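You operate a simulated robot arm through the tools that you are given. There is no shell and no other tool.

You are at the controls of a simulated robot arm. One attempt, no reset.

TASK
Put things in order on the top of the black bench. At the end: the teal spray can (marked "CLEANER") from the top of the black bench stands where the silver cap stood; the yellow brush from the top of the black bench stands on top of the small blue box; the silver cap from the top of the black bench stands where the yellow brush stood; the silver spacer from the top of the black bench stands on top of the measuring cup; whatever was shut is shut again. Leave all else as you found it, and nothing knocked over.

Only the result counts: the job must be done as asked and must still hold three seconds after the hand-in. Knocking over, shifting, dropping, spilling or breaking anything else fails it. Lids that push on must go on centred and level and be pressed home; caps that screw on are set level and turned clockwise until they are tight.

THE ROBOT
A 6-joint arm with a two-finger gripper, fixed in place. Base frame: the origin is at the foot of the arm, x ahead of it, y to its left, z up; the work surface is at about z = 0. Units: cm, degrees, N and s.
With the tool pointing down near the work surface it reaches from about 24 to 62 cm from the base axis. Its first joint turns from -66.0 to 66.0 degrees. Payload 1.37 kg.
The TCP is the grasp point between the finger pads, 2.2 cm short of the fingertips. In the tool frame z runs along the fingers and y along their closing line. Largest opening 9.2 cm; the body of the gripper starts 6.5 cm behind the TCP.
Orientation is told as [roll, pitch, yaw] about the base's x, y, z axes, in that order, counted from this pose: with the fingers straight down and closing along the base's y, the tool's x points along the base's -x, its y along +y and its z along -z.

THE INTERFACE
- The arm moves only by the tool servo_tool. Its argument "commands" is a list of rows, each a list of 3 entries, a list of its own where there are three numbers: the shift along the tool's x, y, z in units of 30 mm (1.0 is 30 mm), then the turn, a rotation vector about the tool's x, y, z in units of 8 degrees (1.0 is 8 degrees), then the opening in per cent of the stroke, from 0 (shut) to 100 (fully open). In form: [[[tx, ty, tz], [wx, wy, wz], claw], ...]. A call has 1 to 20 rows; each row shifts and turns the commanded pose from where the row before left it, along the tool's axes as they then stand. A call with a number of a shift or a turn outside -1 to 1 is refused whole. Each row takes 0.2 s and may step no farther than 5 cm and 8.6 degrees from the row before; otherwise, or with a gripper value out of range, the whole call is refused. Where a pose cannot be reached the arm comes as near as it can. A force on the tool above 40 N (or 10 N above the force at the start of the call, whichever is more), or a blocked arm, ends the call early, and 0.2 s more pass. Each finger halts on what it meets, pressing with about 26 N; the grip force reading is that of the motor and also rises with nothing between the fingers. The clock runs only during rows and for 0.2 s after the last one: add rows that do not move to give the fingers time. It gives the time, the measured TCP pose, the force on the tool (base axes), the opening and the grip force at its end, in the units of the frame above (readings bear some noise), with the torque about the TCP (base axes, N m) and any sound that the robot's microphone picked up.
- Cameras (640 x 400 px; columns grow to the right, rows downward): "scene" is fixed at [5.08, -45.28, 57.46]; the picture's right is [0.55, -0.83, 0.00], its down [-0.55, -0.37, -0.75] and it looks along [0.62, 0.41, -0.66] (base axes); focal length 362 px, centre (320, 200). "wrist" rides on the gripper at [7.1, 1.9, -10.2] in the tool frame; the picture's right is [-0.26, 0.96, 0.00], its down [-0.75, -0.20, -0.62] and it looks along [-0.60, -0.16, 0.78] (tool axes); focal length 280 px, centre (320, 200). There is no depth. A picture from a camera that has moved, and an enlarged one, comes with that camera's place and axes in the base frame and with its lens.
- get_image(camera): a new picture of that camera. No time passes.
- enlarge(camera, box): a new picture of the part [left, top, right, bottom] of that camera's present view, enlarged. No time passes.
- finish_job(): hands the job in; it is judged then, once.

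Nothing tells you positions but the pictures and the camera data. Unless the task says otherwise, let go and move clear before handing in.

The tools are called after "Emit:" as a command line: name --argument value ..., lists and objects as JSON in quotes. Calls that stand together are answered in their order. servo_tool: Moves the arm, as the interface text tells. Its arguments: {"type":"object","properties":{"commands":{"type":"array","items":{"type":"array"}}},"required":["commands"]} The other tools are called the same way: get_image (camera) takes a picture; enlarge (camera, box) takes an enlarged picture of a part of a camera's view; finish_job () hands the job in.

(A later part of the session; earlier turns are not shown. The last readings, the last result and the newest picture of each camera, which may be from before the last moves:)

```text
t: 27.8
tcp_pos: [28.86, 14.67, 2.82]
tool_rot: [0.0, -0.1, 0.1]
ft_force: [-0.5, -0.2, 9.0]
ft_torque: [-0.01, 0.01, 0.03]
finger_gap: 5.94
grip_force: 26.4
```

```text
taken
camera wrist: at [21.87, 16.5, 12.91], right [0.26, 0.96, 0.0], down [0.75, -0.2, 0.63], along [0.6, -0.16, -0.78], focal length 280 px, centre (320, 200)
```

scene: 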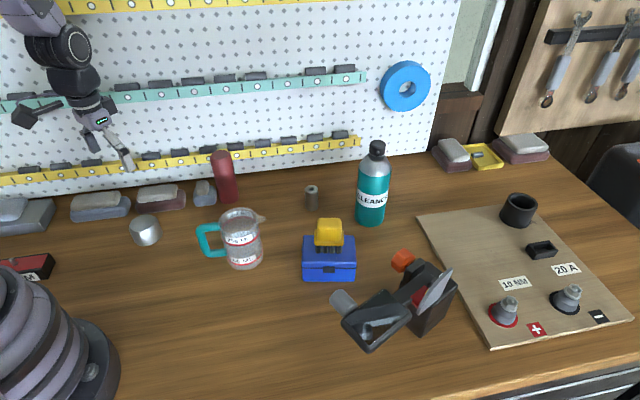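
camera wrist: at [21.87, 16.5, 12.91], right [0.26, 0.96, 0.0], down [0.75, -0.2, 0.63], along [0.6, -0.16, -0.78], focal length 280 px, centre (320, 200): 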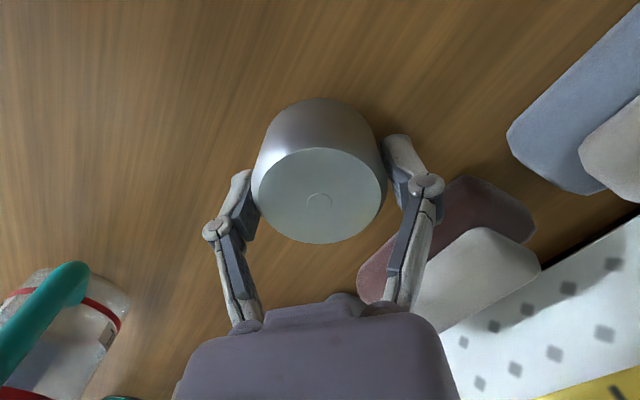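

Emit:
servo_tool --commands '[[[0, 0, -0.1], [0, 0, 0], 30], [[0, 0, -0.2], [0, 0, 0], 30], [[0, 0, -0.3], [0, 0, 0], 30], [[0, 0, -0.4], [0, 0, 0], 30], [[0, 0, 0], [0, 0, 0], 30]]'

Emit:
get_image --camera "wrist"

Emit:
enlarge --camera "scene" --box '[80, 150, 220, 270]'

```text
t: 29.0
tcp_pos: [28.86, 14.67, 5.71]
tool_rot: [0.0, -0.1, -0.2]
ft_force: [-0.5, -0.4, -0.8]
ft_torque: [-0.03, 0.02, -0.01]
finger_gap: 5.96
grip_force: 26.0
```

```text
taken
camera wrist: at [21.88, 16.52, 15.93], right [0.26, 0.96, 0.0], down [0.75, -0.21, 0.63], along [0.6, -0.16, -0.78], focal length 280 px, centre (320, 200)
```

wrist: 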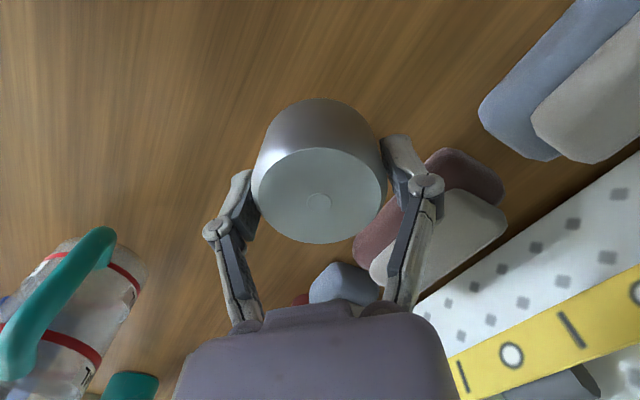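

```text
3.33 times, centred on (150, 210) of scene
camera zoom: at [5.08, -45.28, 57.46], right [0.55, -0.83, 0.0], down [-0.55, -0.37, -0.75], along [0.62, 0.41, -0.66], focal length 1207 px, centre (887, 167)
```

zoom: 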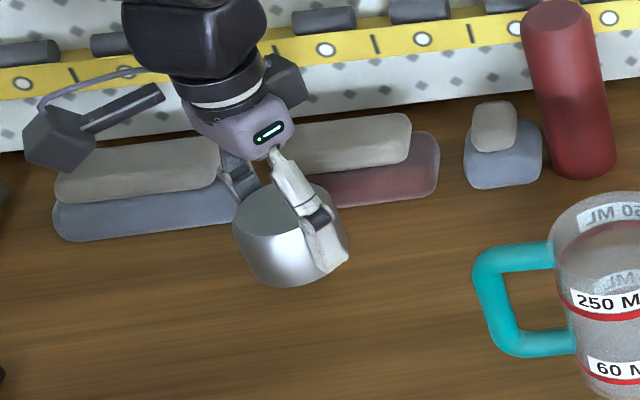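

The cap is held level. I'll lift it and carry it across to above the brush's old spot at (26.0,-25.0).

Emit:
servo_tool --commands '[[[0, 0, -1], [0, 0, 0], 30], [[0, 0, -1], [0, 0, 0], 30], [[0, 0, -1], [0, 0, 0], 30], [[0, 0, -1], [0, 0, 0], 30], [[0.068, -0.944, 0], [0, 0, 0], 30], [[0.068, -0.944, 0], [0, 0, 0], 30], [[0.068, -0.944, 0], [0, 0, 0], 30], [[0.068, -0.944, 0], [0, 0, 0], 30], [[0.068, -0.944, 0], [0, 0, 0], 30], [[0.068, -0.944, 0], [0, 0, 0], 30], [[0.068, -0.944, 0], [0, 0, 0], 30], [[0.068, -0.944, 0], [0, 0, 0], 30], [[0.068, -0.944, 0], [0, 0, 0], 30], [[0.068, -0.944, 0], [0, 0, 0], 30], [[0.068, -0.944, 0], [0, 0, 0], 30], [[0.068, -0.944, 0], [0, 0, 0], 30], [[0.068, -0.944, 0], [0, 0, 0], 30], [[0.068, -0.944, 0], [0, 0, 0], 30], [[0, 0, 0], [0, 0, 0], 30]]'

Emit:
get_image --camera "wrist"

Emit:
get_image --camera "scene"

```text
t: 33.0
tcp_pos: [25.79, -25.13, 17.77]
tool_rot: [0.0, 0.0, 0.0]
ft_force: [-0.4, -0.4, -1.1]
ft_torque: [0.02, -0.02, 0.0]
finger_gap: 5.97
grip_force: 25.9
```

```text
taken
camera wrist: at [18.92, -23.2, 27.92], right [0.26, 0.96, 0.0], down [0.75, -0.2, 0.63], along [0.6, -0.16, -0.78], focal length 280 px, centre (320, 200)
```

wrist: 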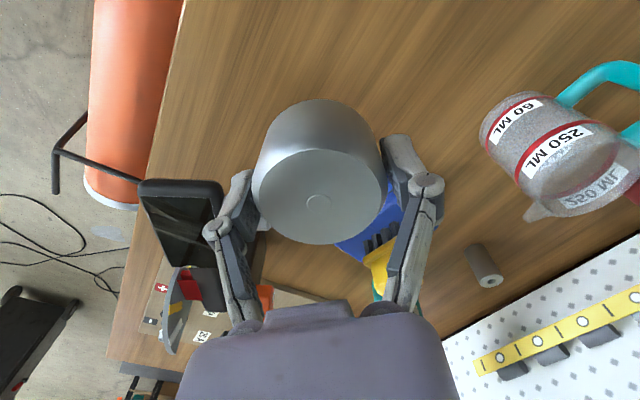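

```text
taken
```

scene: 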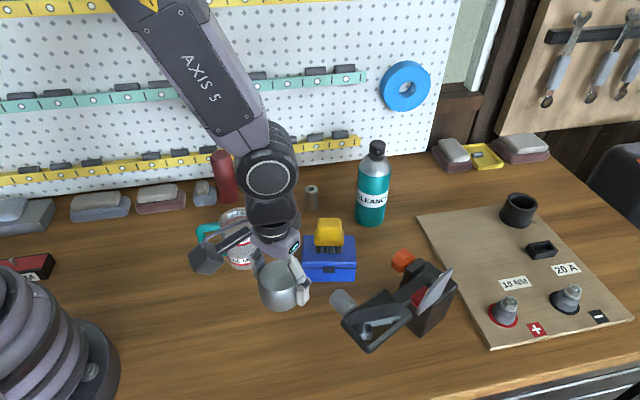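

I'll rotate so the fingers open away from the device's pot, then lower partway.

Emit:
servo_tool --commands '[[[0, 0, 0], [0, 0, 0.95], 30], [[0, 0, 0], [0, 0, 0.95], 30], [[0, 0, 0], [0, 0, 0.95], 30], [[0, 0, 0], [0, 0, 0.95], 30], [[0, 0, 0], [0, 0, 0.95], 30], [[0, 0, 0], [0, 0, 0.95], 30], [[0, 0, 0.6], [0, 0, 0], 30], [[0, 0, 0.6], [0, 0, 0], 30], [[0, 0, 0.6], [0, 0, 0], 30], [[0, 0, 0.6], [0, 0, 0], 30], [[0, 0, 0.6], [0, 0, 0], 30], [[0, 0, 0.6], [0, 0, 0], 30], [[0, 0, 0.4], [0, 0, 0], 30], [[0, 0, 0], [0, 0, 0], 30]]'

Emit:
get_image --camera "wrist"

Emit:
enlarge --camera "scene" --box '[220, 240, 380, 370]'

```text
t: 36.0
tcp_pos: [25.94, -24.97, 5.73]
tool_rot: [0.1, 0.0, -45.6]
ft_force: [0.8, -0.2, 0.4]
ft_torque: [0.01, -0.02, -0.01]
finger_gap: 5.92
grip_force: 25.8
```

```text
taken
camera wrist: at [22.48, -18.64, 15.96], right [0.87, 0.49, 0.0], down [0.38, -0.68, 0.63], along [0.31, -0.55, -0.78], focal length 280 px, centre (320, 200)
```

wrist: 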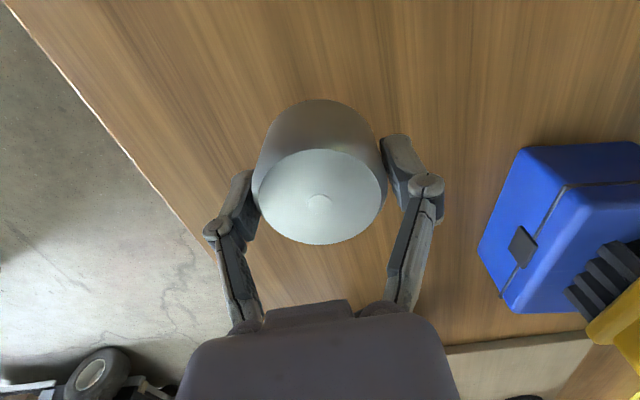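

```text
3.08 times, centred on (300, 305) of scene
camera zoom: at [5.08, -45.28, 57.46], right [0.55, -0.83, 0.0], down [-0.55, -0.37, -0.75], along [0.62, 0.41, -0.66], focal length 1114 px, centre (382, -123)
```

zoom: 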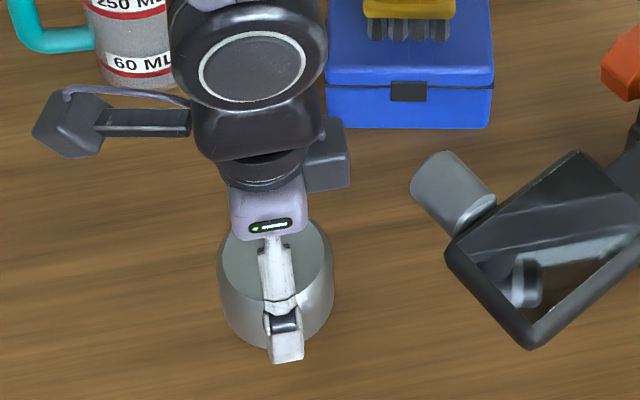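

Emit:
servo_tool --commands '[[[0, 0, 0.35], [0, 0, 0], 30], [[0, 0, 0.3], [0, 0, 0], 30], [[0, 0, 0.2], [0, 0, 0], 30], [[0, 0, 0], [0, 0, 0], 30]]'

Emit:
servo_tool --commands '[[[0, 0, 0.05], [0, 0, 0], 30], [[0, 0, 0], [0, 0, 0], 30]]'

```text
t: 37.0
tcp_pos: [26.04, -25.1, 3.22]
tool_rot: [0.0, -0.1, -45.6]
ft_force: [-0.4, 0.0, -0.6]
ft_torque: [-0.03, -0.02, 0.01]
finger_gap: 5.97
grip_force: 26.0
```

```text
t: 37.6
tcp_pos: [25.97, -25.2, 3.18]
tool_rot: [0.0, 0.0, -45.7]
ft_force: [0.3, -0.2, -0.5]
ft_torque: [-0.03, 0.02, 0.02]
finger_gap: 5.95
grip_force: 25.7
```

Emit:
servo_tool --commands '[[[0, 0, 0.06], [0, 0, 0], 30], [[0, 0, 0], [0, 0, 0], 30]]'

Emit:
servo_tool --commands '[[[0, 0, 0.05], [0, 0, 0], 30], [[0, 0, 0], [0, 0, 0], 30]]'

```text
t: 38.2
tcp_pos: [26.01, -25.1, 2.95]
tool_rot: [0.0, -0.1, -45.6]
ft_force: [0.2, 0.4, 0.1]
ft_torque: [0.03, 0.0, -0.03]
finger_gap: 5.93
grip_force: 25.8
```

```text
t: 38.8
tcp_pos: [26.05, -25.11, 2.66]
tool_rot: [0.0, -0.1, -45.6]
ft_force: [-0.8, 2.2, 6.2]
ft_torque: [-0.07, 0.05, -0.01]
finger_gap: 5.92
grip_force: 26.0
```

The cap has touched down at (26.0,-25.1). I'll open gently.

Emit:
servo_tool --commands '[[[0, 0, 0], [0, 0, 0], 68], [[0, 0, 0], [0, 0, 0], 74], [[0, 0, 0], [0, 0, 0], 82], [[0, 0, 0], [0, 0, 0], 86], [[0, 0, 0], [0, 0, 0], 86]]'

Emit:
get_image --camera "wrist"

```text
t: 40.0
tcp_pos: [25.95, -25.06, 2.84]
tool_rot: [-0.1, -0.1, -45.6]
ft_force: [0.0, 0.9, 1.3]
ft_torque: [-0.02, -0.01, -0.02]
finger_gap: 7.91
grip_force: 0.1
```

```text
taken
camera wrist: at [22.49, -18.71, 12.91], right [0.87, 0.49, 0.0], down [0.38, -0.68, 0.63], along [0.31, -0.55, -0.78], focal length 280 px, centre (320, 200)
```

wrist: 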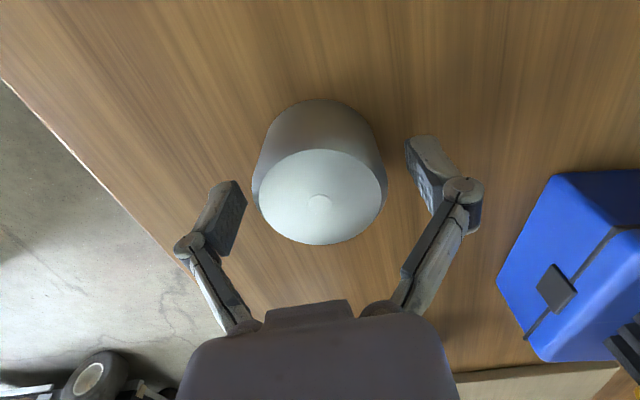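

The cap stands on the brush's old spot. I'll rise, turn to yaw −20°, and test how far out the arm reaches toward the can at height.

Emit:
servo_tool --commands '[[[0, 0, -0.2], [0, 0, 0], 86], [[0, 0, -0.6], [0, 0, 0], 86], [[0, 0, -1], [0, 0, 0], 86], [[0, 0, -1], [0, 0, 0], 86], [[0, 0, -1], [0, 0, 0], 86], [[0, 0, -1], [0, 0, 0], 86], [[0, 0, -1], [0, 0, 0], 86], [[0, 0, -1], [0, 0, 0], 86], [[0, 0, -1], [0, 0, 0], 86], [[0, 0, 0], [0, 0, -0.8], 100], [[0, 0, 0], [0, 0, -0.8], 100], [[0, 0, 0], [0, 0, -0.8], 100], [[0, 0, 0], [0, 0, -0.8], 100], [[0, 0, 0], [0, 0, 0], 100]]'

Emit:
get_image --camera "scene"

```text
t: 43.0
tcp_pos: [25.92, -25.07, 26.09]
tool_rot: [0.0, 0.0, -19.9]
ft_force: [-0.4, 0.5, -0.7]
ft_torque: [0.02, -0.01, -0.02]
finger_gap: 9.21
grip_force: 0.0
```

```text
taken
```

scene: 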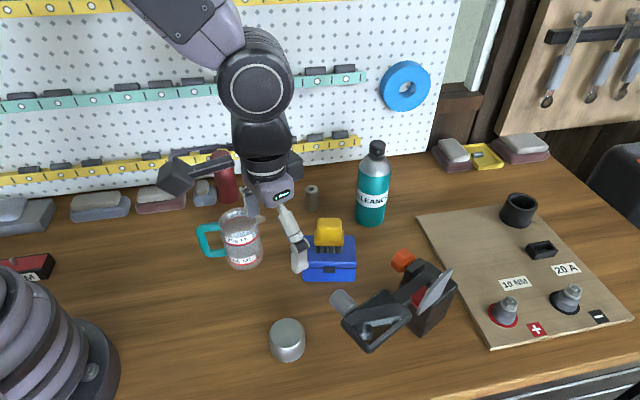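

Cap placed well. I'll move out toward the can at z≈28.

Emit:
servo_tool --commands '[[[-0.81, 0.36, -0.05], [0, 0, 0], 100], [[-0.81, 0.36, -0.05], [0, 0, 0], 100], [[-0.81, 0.36, -0.05], [0, 0, 0], 100], [[-0.81, 0.36, -0.05], [0, 0, 0], 100], [[-0.81, 0.36, -0.05], [0, 0, 0], 100], [[-0.81, 0.36, -0.05], [0, 0, 0], 100], [[-0.81, 0.36, -0.05], [0, 0, 0], 100], [[-0.81, 0.36, -0.05], [0, 0, 0], 100], [[-0.81, 0.36, -0.05], [0, 0, 0], 100], [[-0.81, 0.36, -0.05], [0, 0, 0], 100], [[-0.81, 0.36, -0.05], [0, 0, 0], 100], [[0, 0, 0], [0, 0, 0], 100]]'

Emit:
get_image --camera "wrist"

Emit:
get_image --camera "scene"

```text
t: 45.6
tcp_pos: [55.31, -22.92, 27.83]
tool_rot: [0.0, 0.0, -20.0]
ft_force: [1.5, -1.4, -0.9]
ft_torque: [0.03, 0.01, 0.01]
finger_gap: 9.23
grip_force: 0.1
```

```text
taken
camera wrist: at [49.44, -18.83, 38.03], right [0.58, 0.82, 0.0], down [0.64, -0.45, 0.63], along [0.51, -0.36, -0.78], focal length 280 px, centre (320, 200)
```

wrist: 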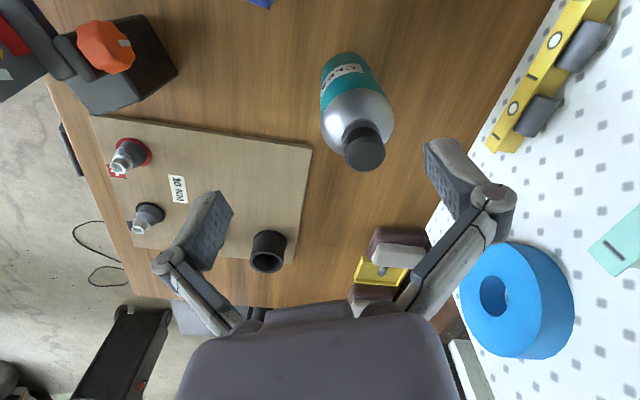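

```text
taken
```

scene: 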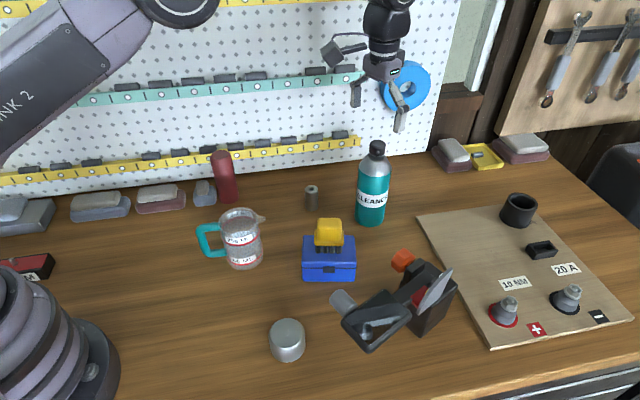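

Emit:
enlarge --camera "wrist" --box '[290, 30, 430, 190]'

Emit:
enlarge --camera "scene" --box '[320, 125, 430, 240]'

```text
2.50 times, centred on (360, 110) of wrist
camera zoom: at [49.44, -18.83, 38.03], right [0.58, 0.82, 0.0], down [0.64, -0.45, 0.63], along [0.51, -0.36, -0.78], focal length 701 px, centre (220, 425)
```

zoom: 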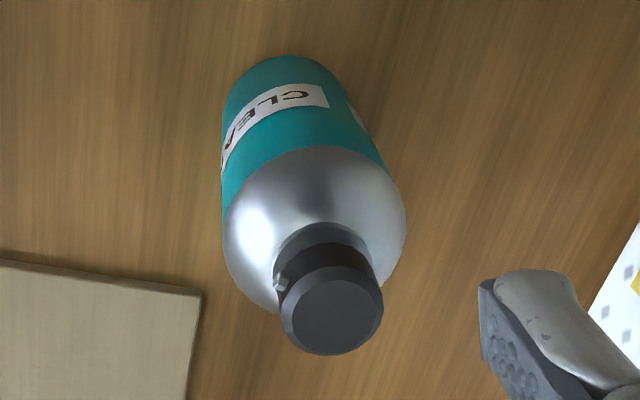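

```text
3.48 times, centred on (375, 182) of scene
camera zoom: at [5.08, -45.28, 57.46], right [0.55, -0.83, 0.0], down [-0.55, -0.37, -0.75], along [0.62, 0.41, -0.66], focal length 1260 px, centre (129, 261)
```

zoom: 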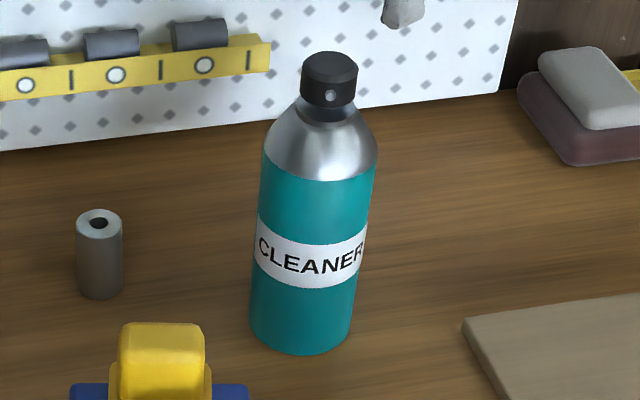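

The can's axis is at about (60.0,-22.1), nozzle top at 19.7. I'll try reaching directly above it with a vertical tool.

Emit:
servo_tool --commands '[[[-0.67, 0.4, 0], [0, 0, 0], 100], [[-0.67, 0.4, 0], [0, 0, 0], 100], [[0, 0, 0], [0, 0, 0], 100]]'

Emit:
get_image --camera "wrist"

Emit:
get_image --camera "scene"

```text
t: 46.4
tcp_pos: [58.77, -21.78, 27.68]
tool_rot: [0.0, 0.0, -20.0]
ft_force: [-0.1, 0.8, -0.2]
ft_torque: [0.03, -0.01, 0.01]
finger_gap: 9.2
grip_force: 0.0
out of reach, approached as far as the arm can: row 2
```

```text
taken
camera wrist: at [52.9, -17.6, 37.87], right [0.58, 0.82, 0.0], down [0.64, -0.45, 0.63], along [0.51, -0.36, -0.78], focal length 280 px, centre (320, 200)
```

wrist: 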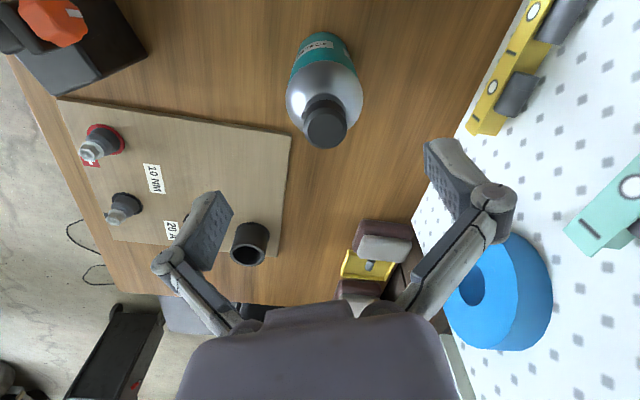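

```text
taken
```

scene: 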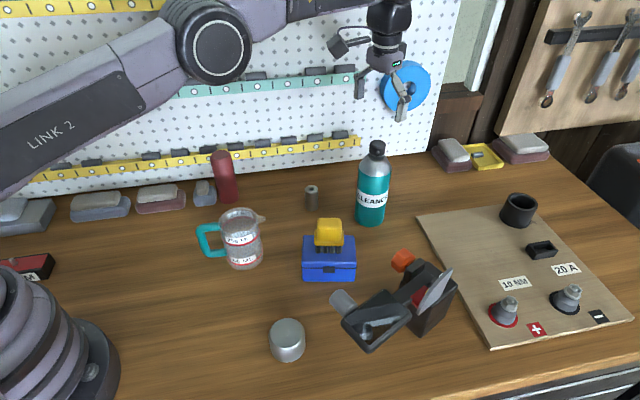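

Vertical reach stops about 1 cm short, so I'll use a tilted grasp: about 30° outward, straddling the can tangentially. First I'll back inward, then tilt.

Emit:
servo_tool --commands '[[[1, 0, 0], [0, 0, 0], 100], [[1, 0, 0], [0, 0, 0], 100], [[0, 0, 0], [0, -0.9375, 0], 100], [[0, 0, 0], [0, -0.9375, 0], 100], [[0, 0, 0], [0, -0.9375, 0], 100], [[0, 0, 0], [0, -0.9375, 0], 100], [[0, 0, 0], [0, 0, 0], 100]]'

Emit:
get_image --camera "wrist"

Emit:
get_image --camera "scene"

```text
t: 48.0
tcp_pos: [53.0, -19.8, 27.53]
tool_rot: [0.0, -30.1, -20.2]
ft_force: [0.9, -0.6, -0.1]
ft_torque: [0.01, 0.01, -0.04]
finger_gap: 9.19
grip_force: 0.1
```

```text
taken
camera wrist: at [43.24, -14.08, 32.9], right [0.54, 0.83, 0.13], down [0.25, -0.31, 0.92], along [0.8, -0.47, -0.37], focal length 280 px, centre (320, 200)
```

wrist: 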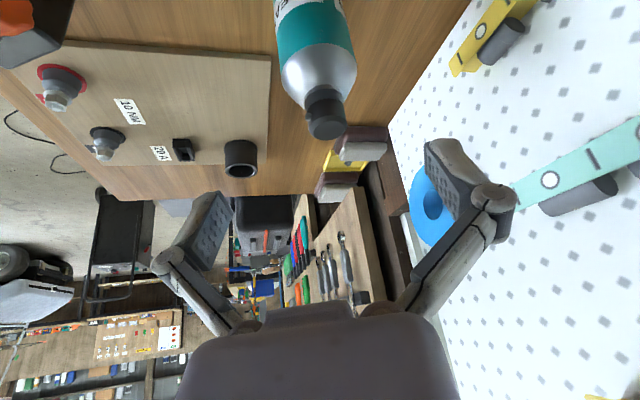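

```text
taken
```

scene: 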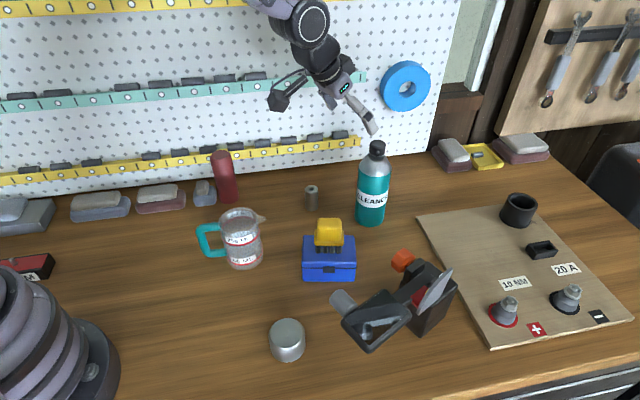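

Emit:
servo_tool --commands '[[[0.32, 0.035, 0.55], [0, 0, 0], 100], [[0.32, 0.035, 0.55], [0, 0, 0], 100], [[0, 0, 0], [0, 0, 0], 100]]'

Emit:
get_image --camera "wrist"

Emit:
enlarge --camera "scene" --box '[290, 80, 430, 240]'

```text
t: 48.8
tcp_pos: [53.06, -19.47, 23.85]
tool_rot: [-0.1, -30.3, -20.0]
ft_force: [0.1, -0.6, 0.3]
ft_torque: [0.02, 0.01, -0.03]
finger_gap: 9.19
grip_force: 0.2
```

```text
taken
camera wrist: at [43.29, -13.84, 29.04], right [0.54, 0.83, 0.13], down [0.25, -0.31, 0.92], along [0.8, -0.47, -0.37], focal length 280 px, centre (320, 200)
```

wrist: 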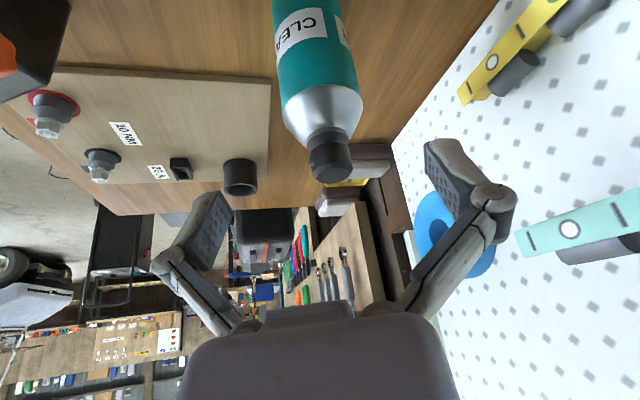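

```text
2.50 times, centred on (360, 160) of scene
camera zoom: at [5.08, -45.28, 57.46], right [0.55, -0.83, 0.0], down [-0.55, -0.37, -0.75], along [0.62, 0.41, -0.66], focal length 906 px, centre (220, 300)
```

zoom: 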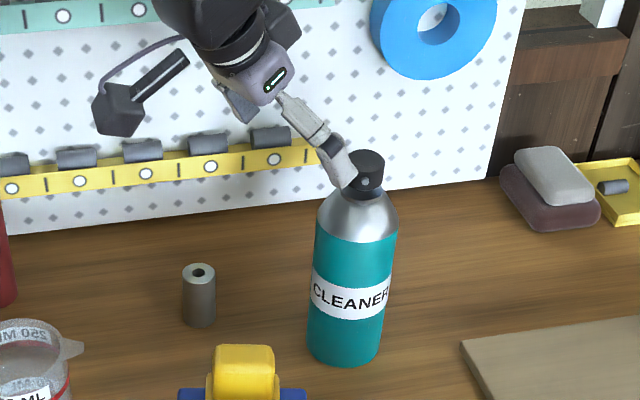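

Emit:
enlarge --camera "wrist" --box '[250, 0, 410, 200]'

```text
2.00 times, centred on (330, 100) of wrist
camera zoom: at [43.29, -13.84, 29.04], right [0.54, 0.83, 0.13], down [0.25, -0.31, 0.92], along [0.8, -0.47, -0.37], focal length 561 px, centre (300, 400)
```

zoom: 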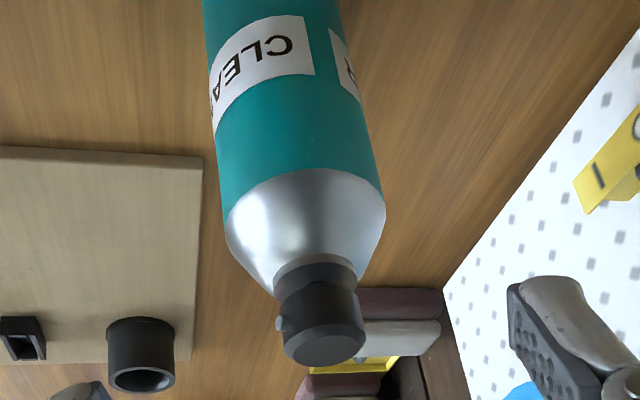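

The alignment is within about 1 mm laterally. I'll advance along the tool axis so the fingers straddle the can, stopping short to check.

Emit:
servo_tool --commands '[[[0.015, -0.01, 0.7], [0, 0, 0], 100], [[0.015, -0.01, 0.7], [0, 0, 0], 100], [[0.015, -0.01, 0.7], [0, 0, 0], 100], [[0.015, -0.01, 0.7], [0, 0, 0], 100], [[0, 0, 0], [0, 0, 0], 100]]'

Emit:
get_image --camera "wrist"

Emit:
enlarge --camera "scene" --box '[290, 80, 430, 240]'

```text
t: 50.0
tcp_pos: [56.83, -20.95, 16.51]
tool_rot: [0.0, -30.0, -20.0]
ft_force: [0.0, 0.2, 0.4]
ft_torque: [0.02, -0.01, 0.01]
finger_gap: 9.2
grip_force: 0.1
```

```text
taken
camera wrist: at [47.08, -15.29, 21.77], right [0.54, 0.83, 0.13], down [0.25, -0.31, 0.92], along [0.8, -0.47, -0.37], focal length 280 px, centre (320, 200)
```

wrist: 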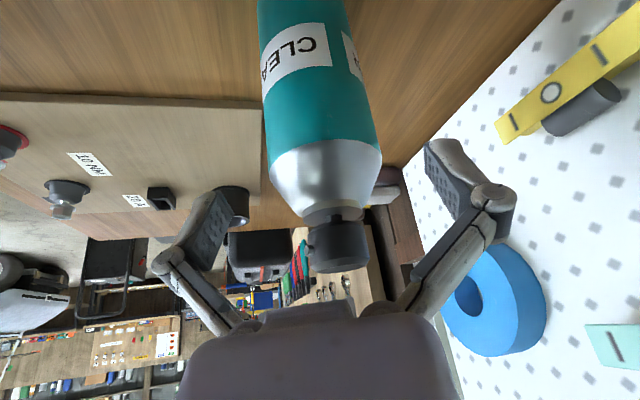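

```text
2.50 times, centred on (360, 160) of scene
camera zoom: at [5.08, -45.28, 57.46], right [0.55, -0.83, 0.0], down [-0.55, -0.37, -0.75], along [0.62, 0.41, -0.66], focal length 906 px, centre (220, 300)
```

zoom: 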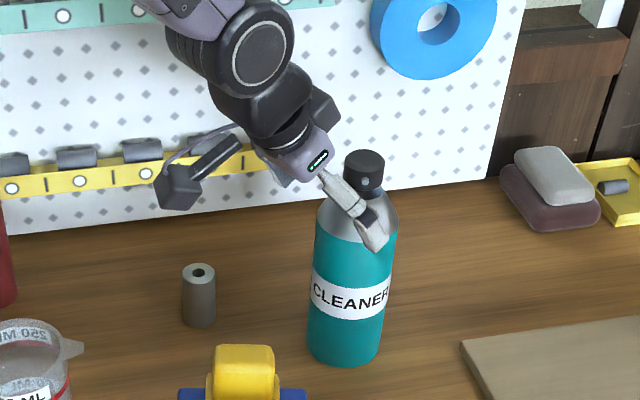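

Emit:
servo_tool --commands '[[[0.01, -0.005, 0.6], [0, 0, 0], 100], [[0, -0.005, 0.6], [0, 0, 0], 100], [[0, 0, 0.5], [0, 0, 0], 100], [[0, 0, 0.38], [0, 0, 0], 100], [[0, 0, 0], [0, 0, 0], 100]]'

Emit:
get_image --camera "wrist"

Emit:
enlarge --camera "scene" --box '[290, 80, 430, 240]'

```text
t: 51.2
tcp_pos: [59.9, -22.17, 11.17]
tool_rot: [0.1, -30.3, -20.1]
ft_force: [-2.2, 0.4, 8.3]
ft_torque: [-0.03, -0.11, 0.04]
finger_gap: 9.22
grip_force: 0.1
heard: click
```

```text
taken
camera wrist: at [50.05, -16.52, 16.38], right [0.54, 0.83, 0.13], down [0.25, -0.31, 0.92], along [0.8, -0.47, -0.37], focal length 280 px, centre (320, 200)
```

wrist: 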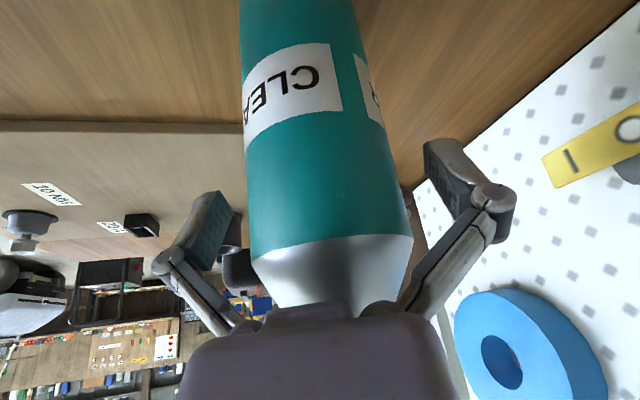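

```text
2.50 times, centred on (360, 160) of scene
camera zoom: at [5.07, -45.28, 57.47], right [0.55, -0.83, 0.0], down [-0.55, -0.37, -0.75], along [0.62, 0.41, -0.66], focal length 906 px, centre (220, 300)
```

zoom: 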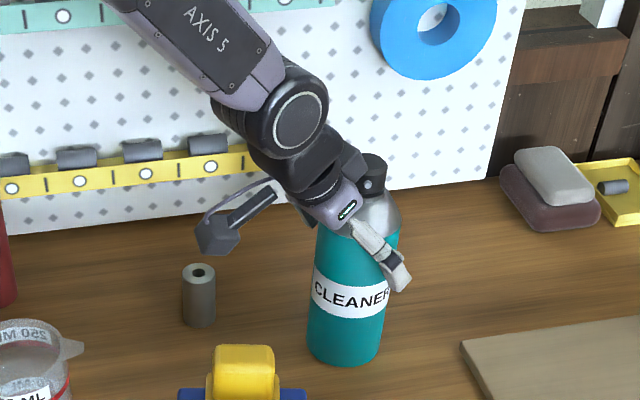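

I heard a click and there is contact: the palm is touching the can's shoulder and it may be leaning slightly. I'll back off gently and check.

Emit:
servo_tool --commands '[[[0, 0, -0.2], [0, 0, 0], 100], [[0, 0, -0.2], [0, 0, 0], 100], [[0, 0, 0], [0, 0, 0], 100]]'

Emit:
get_image --camera "wrist"

Emit:
enlarge --camera "scene" --box '[290, 80, 430, 240]'

```text
t: 52.0
tcp_pos: [59.19, -21.92, 12.19]
tool_rot: [0.0, -29.9, -20.0]
ft_force: [0.0, -1.1, -0.1]
ft_torque: [-0.01, 0.01, -0.01]
finger_gap: 9.21
grip_force: 0.0
```

```text
taken
camera wrist: at [49.37, -16.21, 17.39], right [0.54, 0.83, 0.13], down [0.25, -0.31, 0.92], along [0.8, -0.47, -0.37], focal length 280 px, centre (320, 200)
```

wrist: 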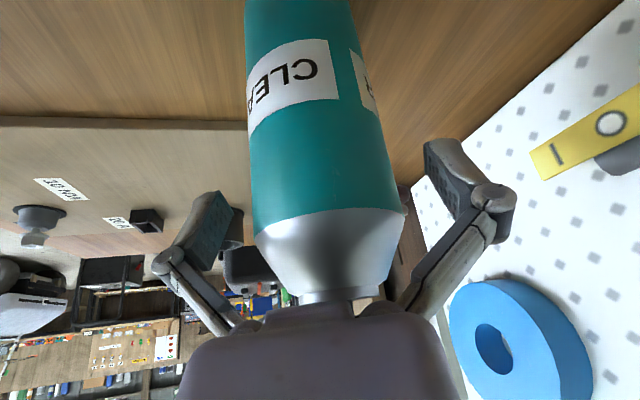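

```text
2.50 times, centred on (360, 160) of scene
camera zoom: at [5.08, -45.28, 57.46], right [0.55, -0.83, 0.0], down [-0.55, -0.37, -0.75], along [0.62, 0.41, -0.66], focal length 906 px, centre (220, 300)
```

zoom: 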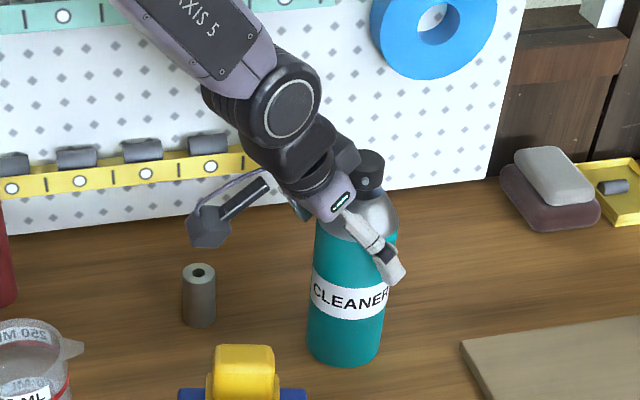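

The can is upright again and contact force is zero. At this height the pads already cover the can's axis line, so I'll nudge 3 mm outward and close gently.

Emit:
servo_tool --commands '[[[-0.087, 0, 0.05], [0, 0, 0], 100], [[0, 0, 0], [0, 0, 0], 82], [[0, 0, 0], [0, 0, 0], 76], [[0, 0, 0], [0, 0, 0], 72], [[0, 0, 0], [0, 0, 0], 68], [[0, 0, 0], [0, 0, 0], 60], [[0, 0, 0], [0, 0, 0], 50], [[0, 0, 0], [0, 0, 0], 50]]'

Emit:
get_image --camera "wrist"

Emit:
enlarge --camera "scene" --box '[290, 80, 430, 240]'

```text
t: 53.8
tcp_pos: [59.6, -21.96, 12.2]
tool_rot: [0.0, -30.1, -20.0]
ft_force: [-2.2, -0.6, 2.1]
ft_torque: [0.0, 0.09, 0.05]
finger_gap: 6.45
grip_force: 25.7
```

```text
taken
camera wrist: at [49.7, -16.33, 17.46], right [0.54, 0.83, 0.13], down [0.25, -0.31, 0.92], along [0.8, -0.47, -0.37], focal length 280 px, centre (320, 200)
```

wrist: 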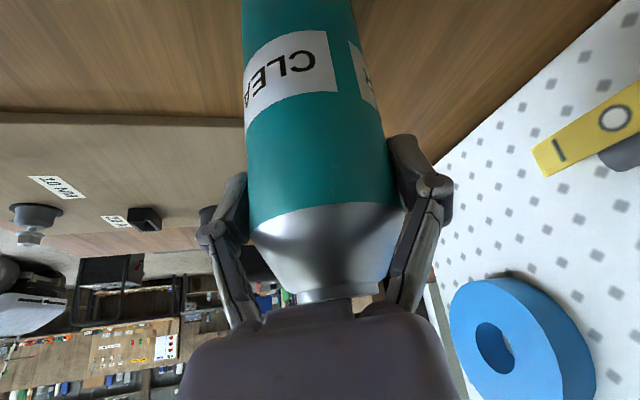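

```text
2.50 times, centred on (360, 160) of scene
camera zoom: at [5.08, -45.28, 57.46], right [0.55, -0.83, 0.0], down [-0.55, -0.37, -0.75], along [0.62, 0.41, -0.66], focal length 906 px, centre (220, 300)
```

zoom: 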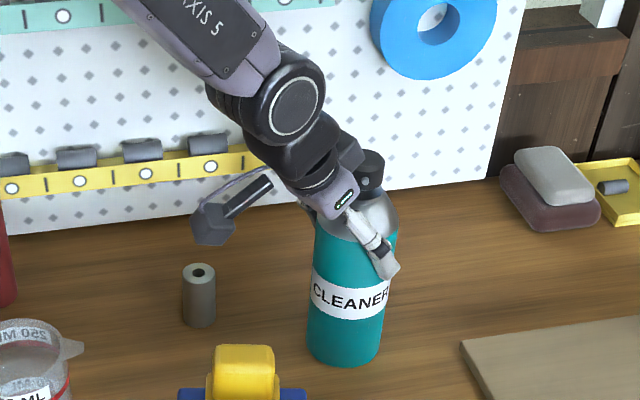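

The can is gripped at 6.45 cm. I'll lift straight up slowly.

Emit:
servo_tool --commands '[[[-0.05, 0, -0.087], [0, 0, 0], 50], [[-0.1, 0, -0.173], [0, 0, 0], 50], [[-0.2, 0, -0.346], [0, 0, 0], 50], [[-0.2, 0, -0.346], [0, 0, 0], 50], [[0, 0, 0], [0, 0, 0], 50]]'

Emit:
get_image --camera "wrist"

Emit:
enlarge --camera "scene" --box '[290, 80, 430, 240]'

```text
t: 55.0
tcp_pos: [59.54, -21.98, 15.32]
tool_rot: [0.0, -30.2, -20.0]
ft_force: [0.7, -0.2, -4.2]
ft_torque: [0.03, -0.03, 0.02]
finger_gap: 6.45
grip_force: 25.9
```

```text
taken
camera wrist: at [49.79, -16.36, 20.65], right [0.54, 0.83, 0.13], down [0.25, -0.31, 0.92], along [0.8, -0.47, -0.37], focal length 280 px, centre (320, 200)
```

wrist: 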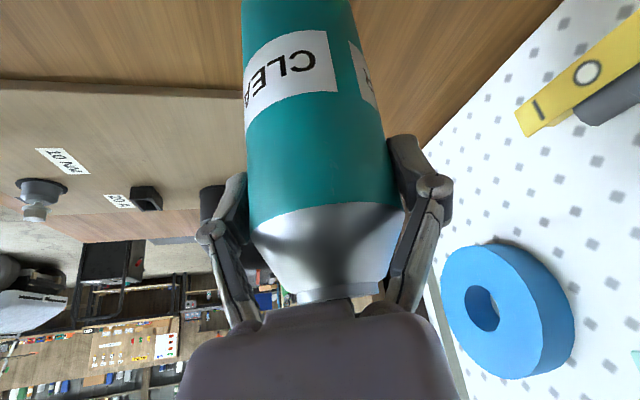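

```text
2.50 times, centred on (360, 160) of scene
camera zoom: at [5.08, -45.28, 57.46], right [0.55, -0.83, 0.0], down [-0.55, -0.37, -0.75], along [0.62, 0.41, -0.66], focal length 906 px, centre (220, 300)
```

zoom: 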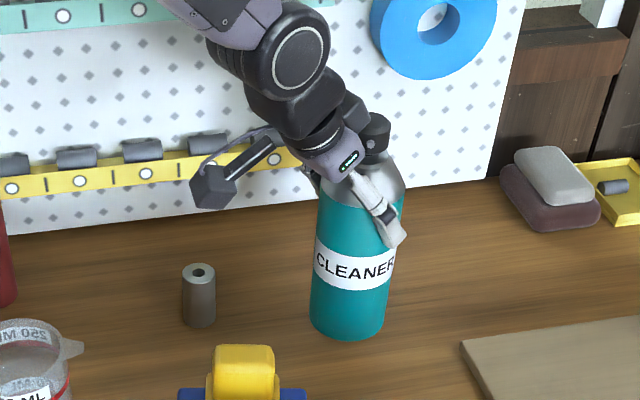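

The lift is clean and the can is steady (about 4 N). I'll raise it well above everything.

Emit:
servo_tool --commands '[[[-0.3, 0, -0.52], [0, 0, 0], 50], [[-0.4, 0, -0.693], [0, 0, 0], 50], [[-0.4, 0, -0.693], [0, 0, 0], 50], [[-0.4, 0, -0.693], [0, 0, 0], 50], [[-0.4, 0, -0.693], [0, 0, 0], 50], [[-0.2, 0, -0.346], [0, 0, 0], 50], [[0, 0, 0], [0, 0, 0], 50]]'

Emit:
get_image --camera "scene"

```text
t: 56.6
tcp_pos: [59.5, -21.92, 27.92]
tool_rot: [0.0, -30.1, -20.0]
ft_force: [-0.7, -0.6, -2.8]
ft_torque: [0.01, 0.02, -0.01]
finger_gap: 6.44
grip_force: 26.1
```

```text
taken
```

scene: 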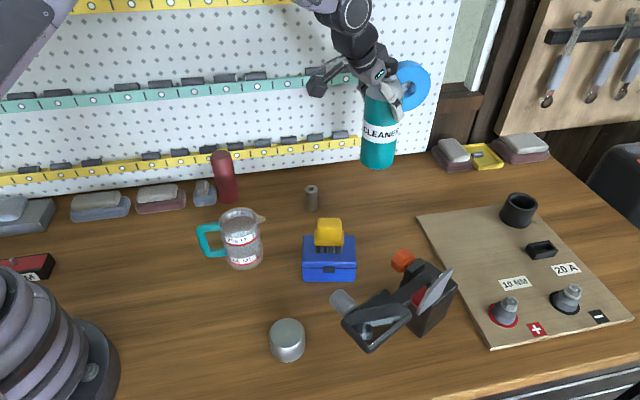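

Now I'll carry it at constant height toward the cap's old spot, in two halves.

Emit:
servo_tool --commands '[[[0.4, 0.266, -0.231], [0, 0, 0], 50], [[0.598, 0.398, -0.346], [0, 0, 0], 50], [[0.598, 0.398, -0.346], [0, 0, 0], 50], [[0.598, 0.398, -0.346], [0, 0, 0], 50], [[0.598, 0.398, -0.346], [0, 0, 0], 50], [[0.598, 0.398, -0.346], [0, 0, 0], 50], [[0.598, 0.398, -0.346], [0, 0, 0], 50], [[0.598, 0.398, -0.346], [0, 0, 0], 50], [[0.598, 0.398, -0.346], [0, 0, 0], 50], [[0.598, 0.398, -0.346], [0, 0, 0], 50], [[0.4, 0.266, -0.231], [0, 0, 0], 50], [[0, 0, 0], [0, 0, 0], 50]]'

Emit:
get_image --camera "scene"

Emit:
get_image --camera "wrist"

```text
t: 59.2
tcp_pos: [43.61, -3.09, 27.93]
tool_rot: [-0.1, -30.1, -20.1]
ft_force: [-0.5, 0.3, -4.3]
ft_torque: [-0.02, 0.01, -0.02]
finger_gap: 6.41
grip_force: 26.1
```

```text
taken
```

scene: 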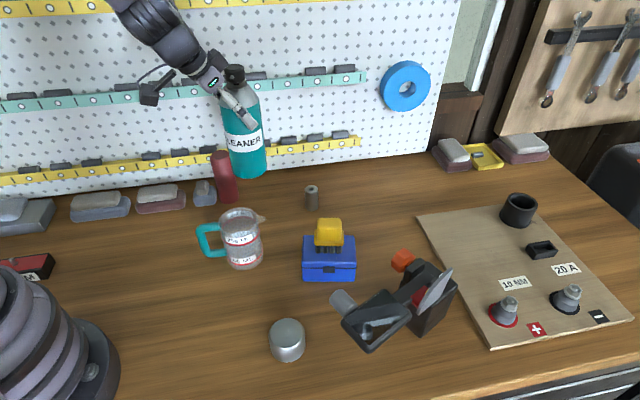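

```text
taken
camera wrist: at [33.82, 2.47, 33.19], right [0.54, 0.83, 0.13], down [0.25, -0.31, 0.92], along [0.8, -0.47, -0.37], focal length 280 px, centre (320, 200)
```

wrist: 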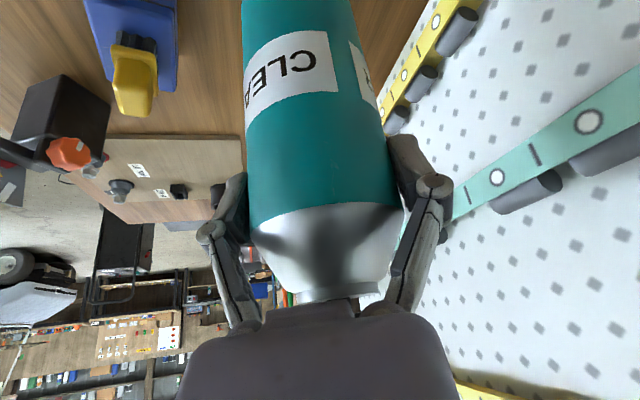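

Emit:
servo_tool --commands '[[[0.4, 0.262, -0.23], [0, 0, 0], 50], [[0.59, 0.386, -0.34], [0, 0, 0], 50], [[0.59, 0.386, -0.34], [0, 0, 0], 50], [[0.59, 0.386, -0.34], [0, 0, 0], 50], [[0.59, 0.386, -0.34], [0, 0, 0], 50], [[0.59, 0.386, -0.34], [0, 0, 0], 50], [[0.59, 0.386, -0.34], [0, 0, 0], 50], [[0.59, 0.386, -0.34], [0, 0, 0], 50], [[0.59, 0.386, -0.34], [0, 0, 0], 50], [[0.59, 0.386, -0.34], [0, 0, 0], 50], [[0.19, 0.124, -0.11], [0, 0, 0], 50], [[0, 0, 0], [0, 0, 0], 50]]'

Emit:
get_image --camera "scene"

Emit:
get_image --camera "wrist"

```text
t: 61.8
tcp_pos: [28.5, 14.73, 28.08]
tool_rot: [0.1, -30.0, -20.1]
ft_force: [0.4, -0.1, -3.2]
ft_torque: [-0.01, 0.02, -0.03]
finger_gap: 6.41
grip_force: 25.7
```

```text
taken
```

scene: 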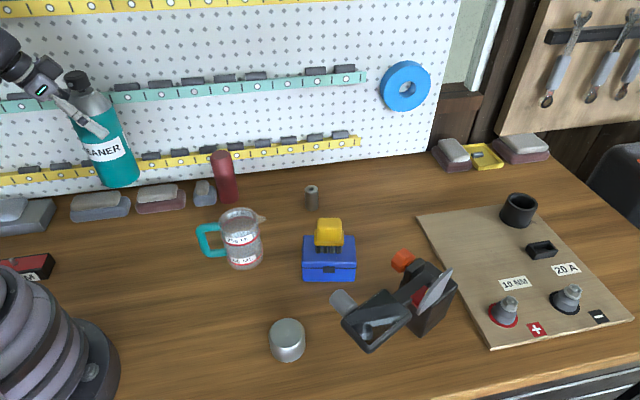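

```text
taken
camera wrist: at [18.59, 20.4, 33.25], right [0.54, 0.83, 0.13], down [0.25, -0.31, 0.92], along [0.8, -0.47, -0.37], focal length 280 px, centre (320, 200)
```

wrist: 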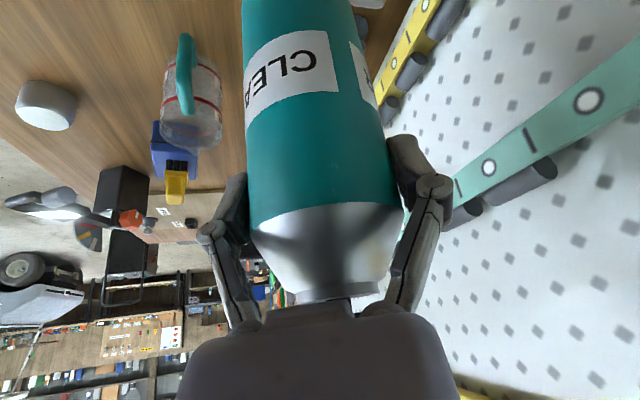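

Within reach here. I'll lower in stages and check the can's position against the target.

Emit:
servo_tool --commands '[[[0.3, 0, 0.52], [0, 0, 0], 50], [[0.4, 0, 0.693], [0, 0, 0], 50], [[0.4, 0, 0.693], [0, 0, 0], 50], [[0.4, 0, 0.693], [0, 0, 0], 50], [[0.4, 0, 0.693], [0, 0, 0], 50], [[0.2, 0, 0.346], [0, 0, 0], 50], [[0, 0, 0], [0, 0, 0], 50]]'

Emit:
enlarge --camera "scene" --box '[40, 110, 240, 270]'

Emit:
get_image --camera "wrist"

```text
t: 63.4
tcp_pos: [29.38, 15.82, 17.18]
tool_rot: [-0.3, -30.0, -20.1]
ft_force: [0.2, 0.0, -3.1]
ft_torque: [0.04, 0.02, -0.01]
finger_gap: 6.44
grip_force: 26.2
out of reach, approached as far as the arm can: row 5, 6
```

```text
2.50 times, centred on (140, 190) of scene
camera zoom: at [5.08, -45.28, 57.46], right [0.55, -0.83, 0.0], down [-0.55, -0.37, -0.75], along [0.62, 0.41, -0.66], focal length 906 px, centre (770, 225)
```

zoom: 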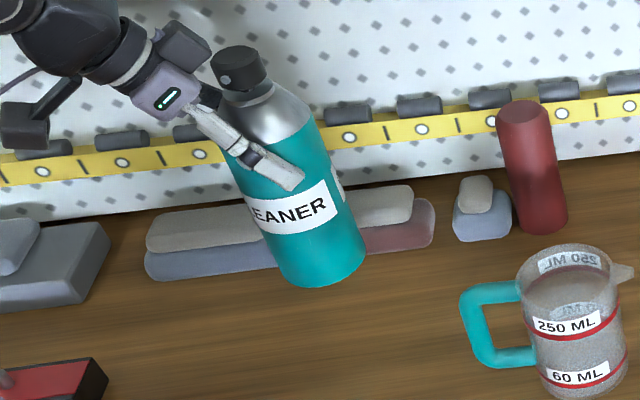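

```text
taken
camera wrist: at [19.63, 21.46, 22.42], right [0.54, 0.83, 0.13], down [0.25, -0.31, 0.92], along [0.8, -0.47, -0.37], focal length 280 px, centre (320, 200)
```

wrist: 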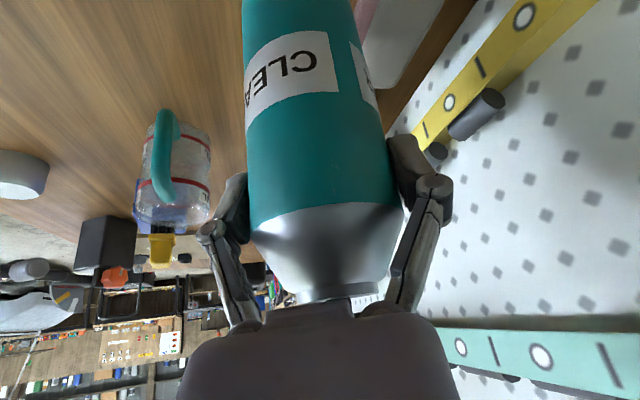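

The elbow folds too tight in this orientation. I'll raise a little and spin about the vertical so the hand leans sideways instead of toward the base.

Emit:
servo_tool --commands '[[[-0.4, 0, -0.693], [0, 0, 0], 50], [[-0.4, 0, -0.693], [0, 0, 0], 50], [[-0.2, 0, -0.346], [0, 0, 0], 50], [[0, 0, 0], [0, 0, 0], 50]]'

Emit:
get_image --camera "scene"

```text
t: 64.4
tcp_pos: [29.57, 15.87, 23.1]
tool_rot: [-0.1, -30.1, -20.1]
ft_force: [-0.6, 0.6, -2.6]
ft_torque: [0.0, -0.01, 0.02]
finger_gap: 6.41
grip_force: 26.2
```

```text
taken
```

scene: 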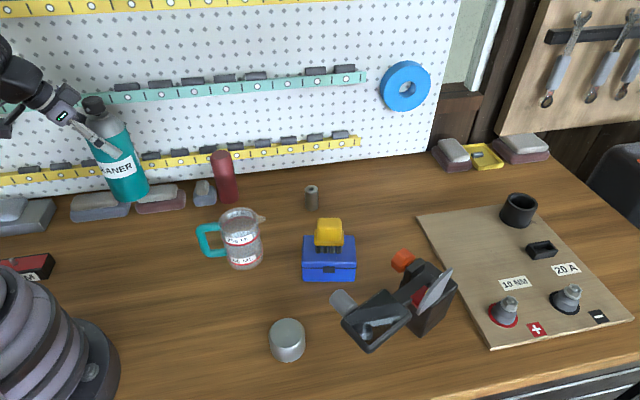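

Emit:
servo_tool --commands '[[[0, 0, 0], [0.448, 0, 0.776], 50], [[0, 0, 0], [0.448, 0, 0.776], 50], [[0, 0, 0], [0.448, 0, 0.776], 50], [[0, 0, 0], [0.448, 0, 0.776], 50], [[0, 0, 0], [0.448, 0, 0.776], 50], [[0, 0, 0], [0.448, 0, 0.776], 50], [[0, 0, 0], [0, 0, 0], 50]]'

Emit:
get_image --camera "scene"

Emit:
get_image --camera "wrist"

```text
t: 66.0
tcp_pos: [29.42, 15.78, 23.28]
tool_rot: [0.1, -30.0, -63.2]
ft_force: [0.6, -0.1, -2.8]
ft_torque: [0.0, -0.02, -0.02]
finger_gap: 6.43
grip_force: 25.8
```

```text
taken
```

scene: 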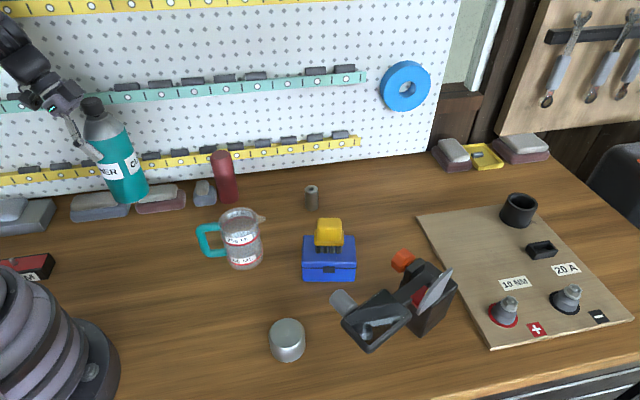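

```text
taken
camera wrist: at [26.15, 26.68, 28.45], right [0.96, 0.23, 0.13], down [-0.03, -0.4, 0.92], along [0.27, -0.89, -0.37], focal length 280 px, centre (320, 200)
```

wrist: 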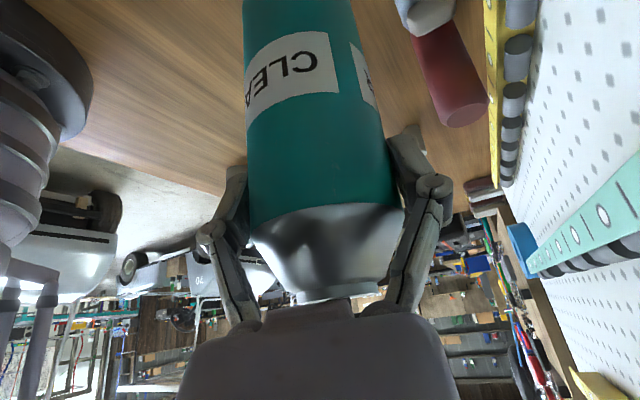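

Emit:
enlarge --camera "scene" --box '[60, 80, 200, 220]'

```text
2.86 times, centred on (130, 150) of scene
camera zoom: at [5.08, -45.28, 57.46], right [0.55, -0.83, 0.0], down [-0.55, -0.37, -0.75], along [0.62, 0.41, -0.66], focal length 1035 px, centre (863, 343)
```

zoom: 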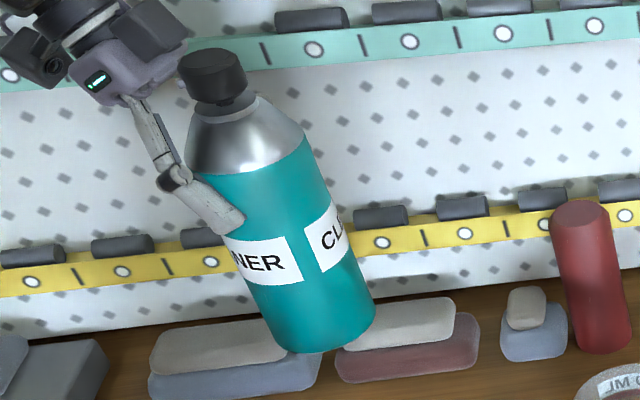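

The projection matches: the can is near (29.65,15.5). I'll shift it to (28.7,14.65) and lower to a couple of centimetres above the table.

Emit:
servo_tool --commands '[[[-0.095, -0.41, 0.055], [0, 0, 0], 50], [[0.2, 0, 0.346], [0, 0, 0], 50], [[0.3, 0, 0.52], [0, 0, 0], 50], [[0.3, 0, 0.52], [0, 0, 0], 50], [[0.3, 0, 0.52], [0, 0, 0], 50], [[0.3, 0, 0.52], [0, 0, 0], 50], [[0.1, 0, 0.173], [0, 0, 0], 50], [[0, 0, 0], [0, 0, 0], 50]]'

Emit:
enlarge --camera "scene" --box '[60, 120, 220, 270]'

Emit:
get_image --camera "wrist"

```text
t: 67.8
tcp_pos: [28.45, 14.98, 13.95]
tool_rot: [0.2, -30.0, -63.1]
ft_force: [-0.5, -0.2, -3.3]
ft_torque: [-0.01, -0.01, -0.04]
finger_gap: 6.42
grip_force: 25.8
```

```text
2.67 times, centred on (140, 195) of scene
camera zoom: at [5.08, -45.28, 57.46], right [0.55, -0.83, 0.0], down [-0.55, -0.37, -0.75], along [0.62, 0.41, -0.66], focal length 966 px, centre (800, 213)
```

zoom: 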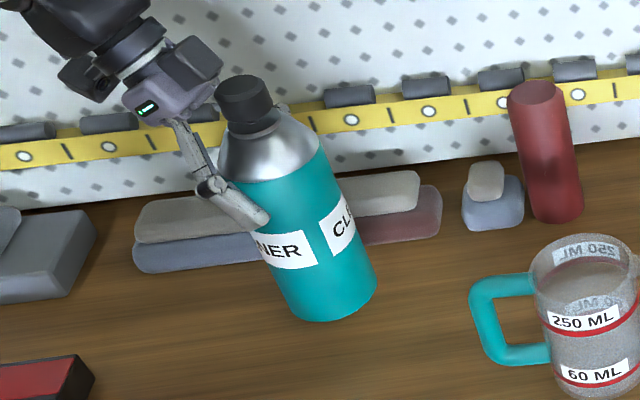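

```text
taken
camera wrist: at [25.16, 25.89, 19.37], right [0.96, 0.23, 0.13], down [-0.03, -0.4, 0.92], along [0.27, -0.89, -0.37], focal length 280 px, centre (320, 200)
```

wrist: 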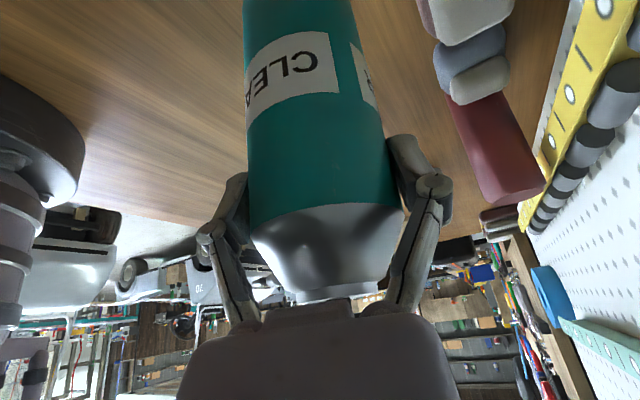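

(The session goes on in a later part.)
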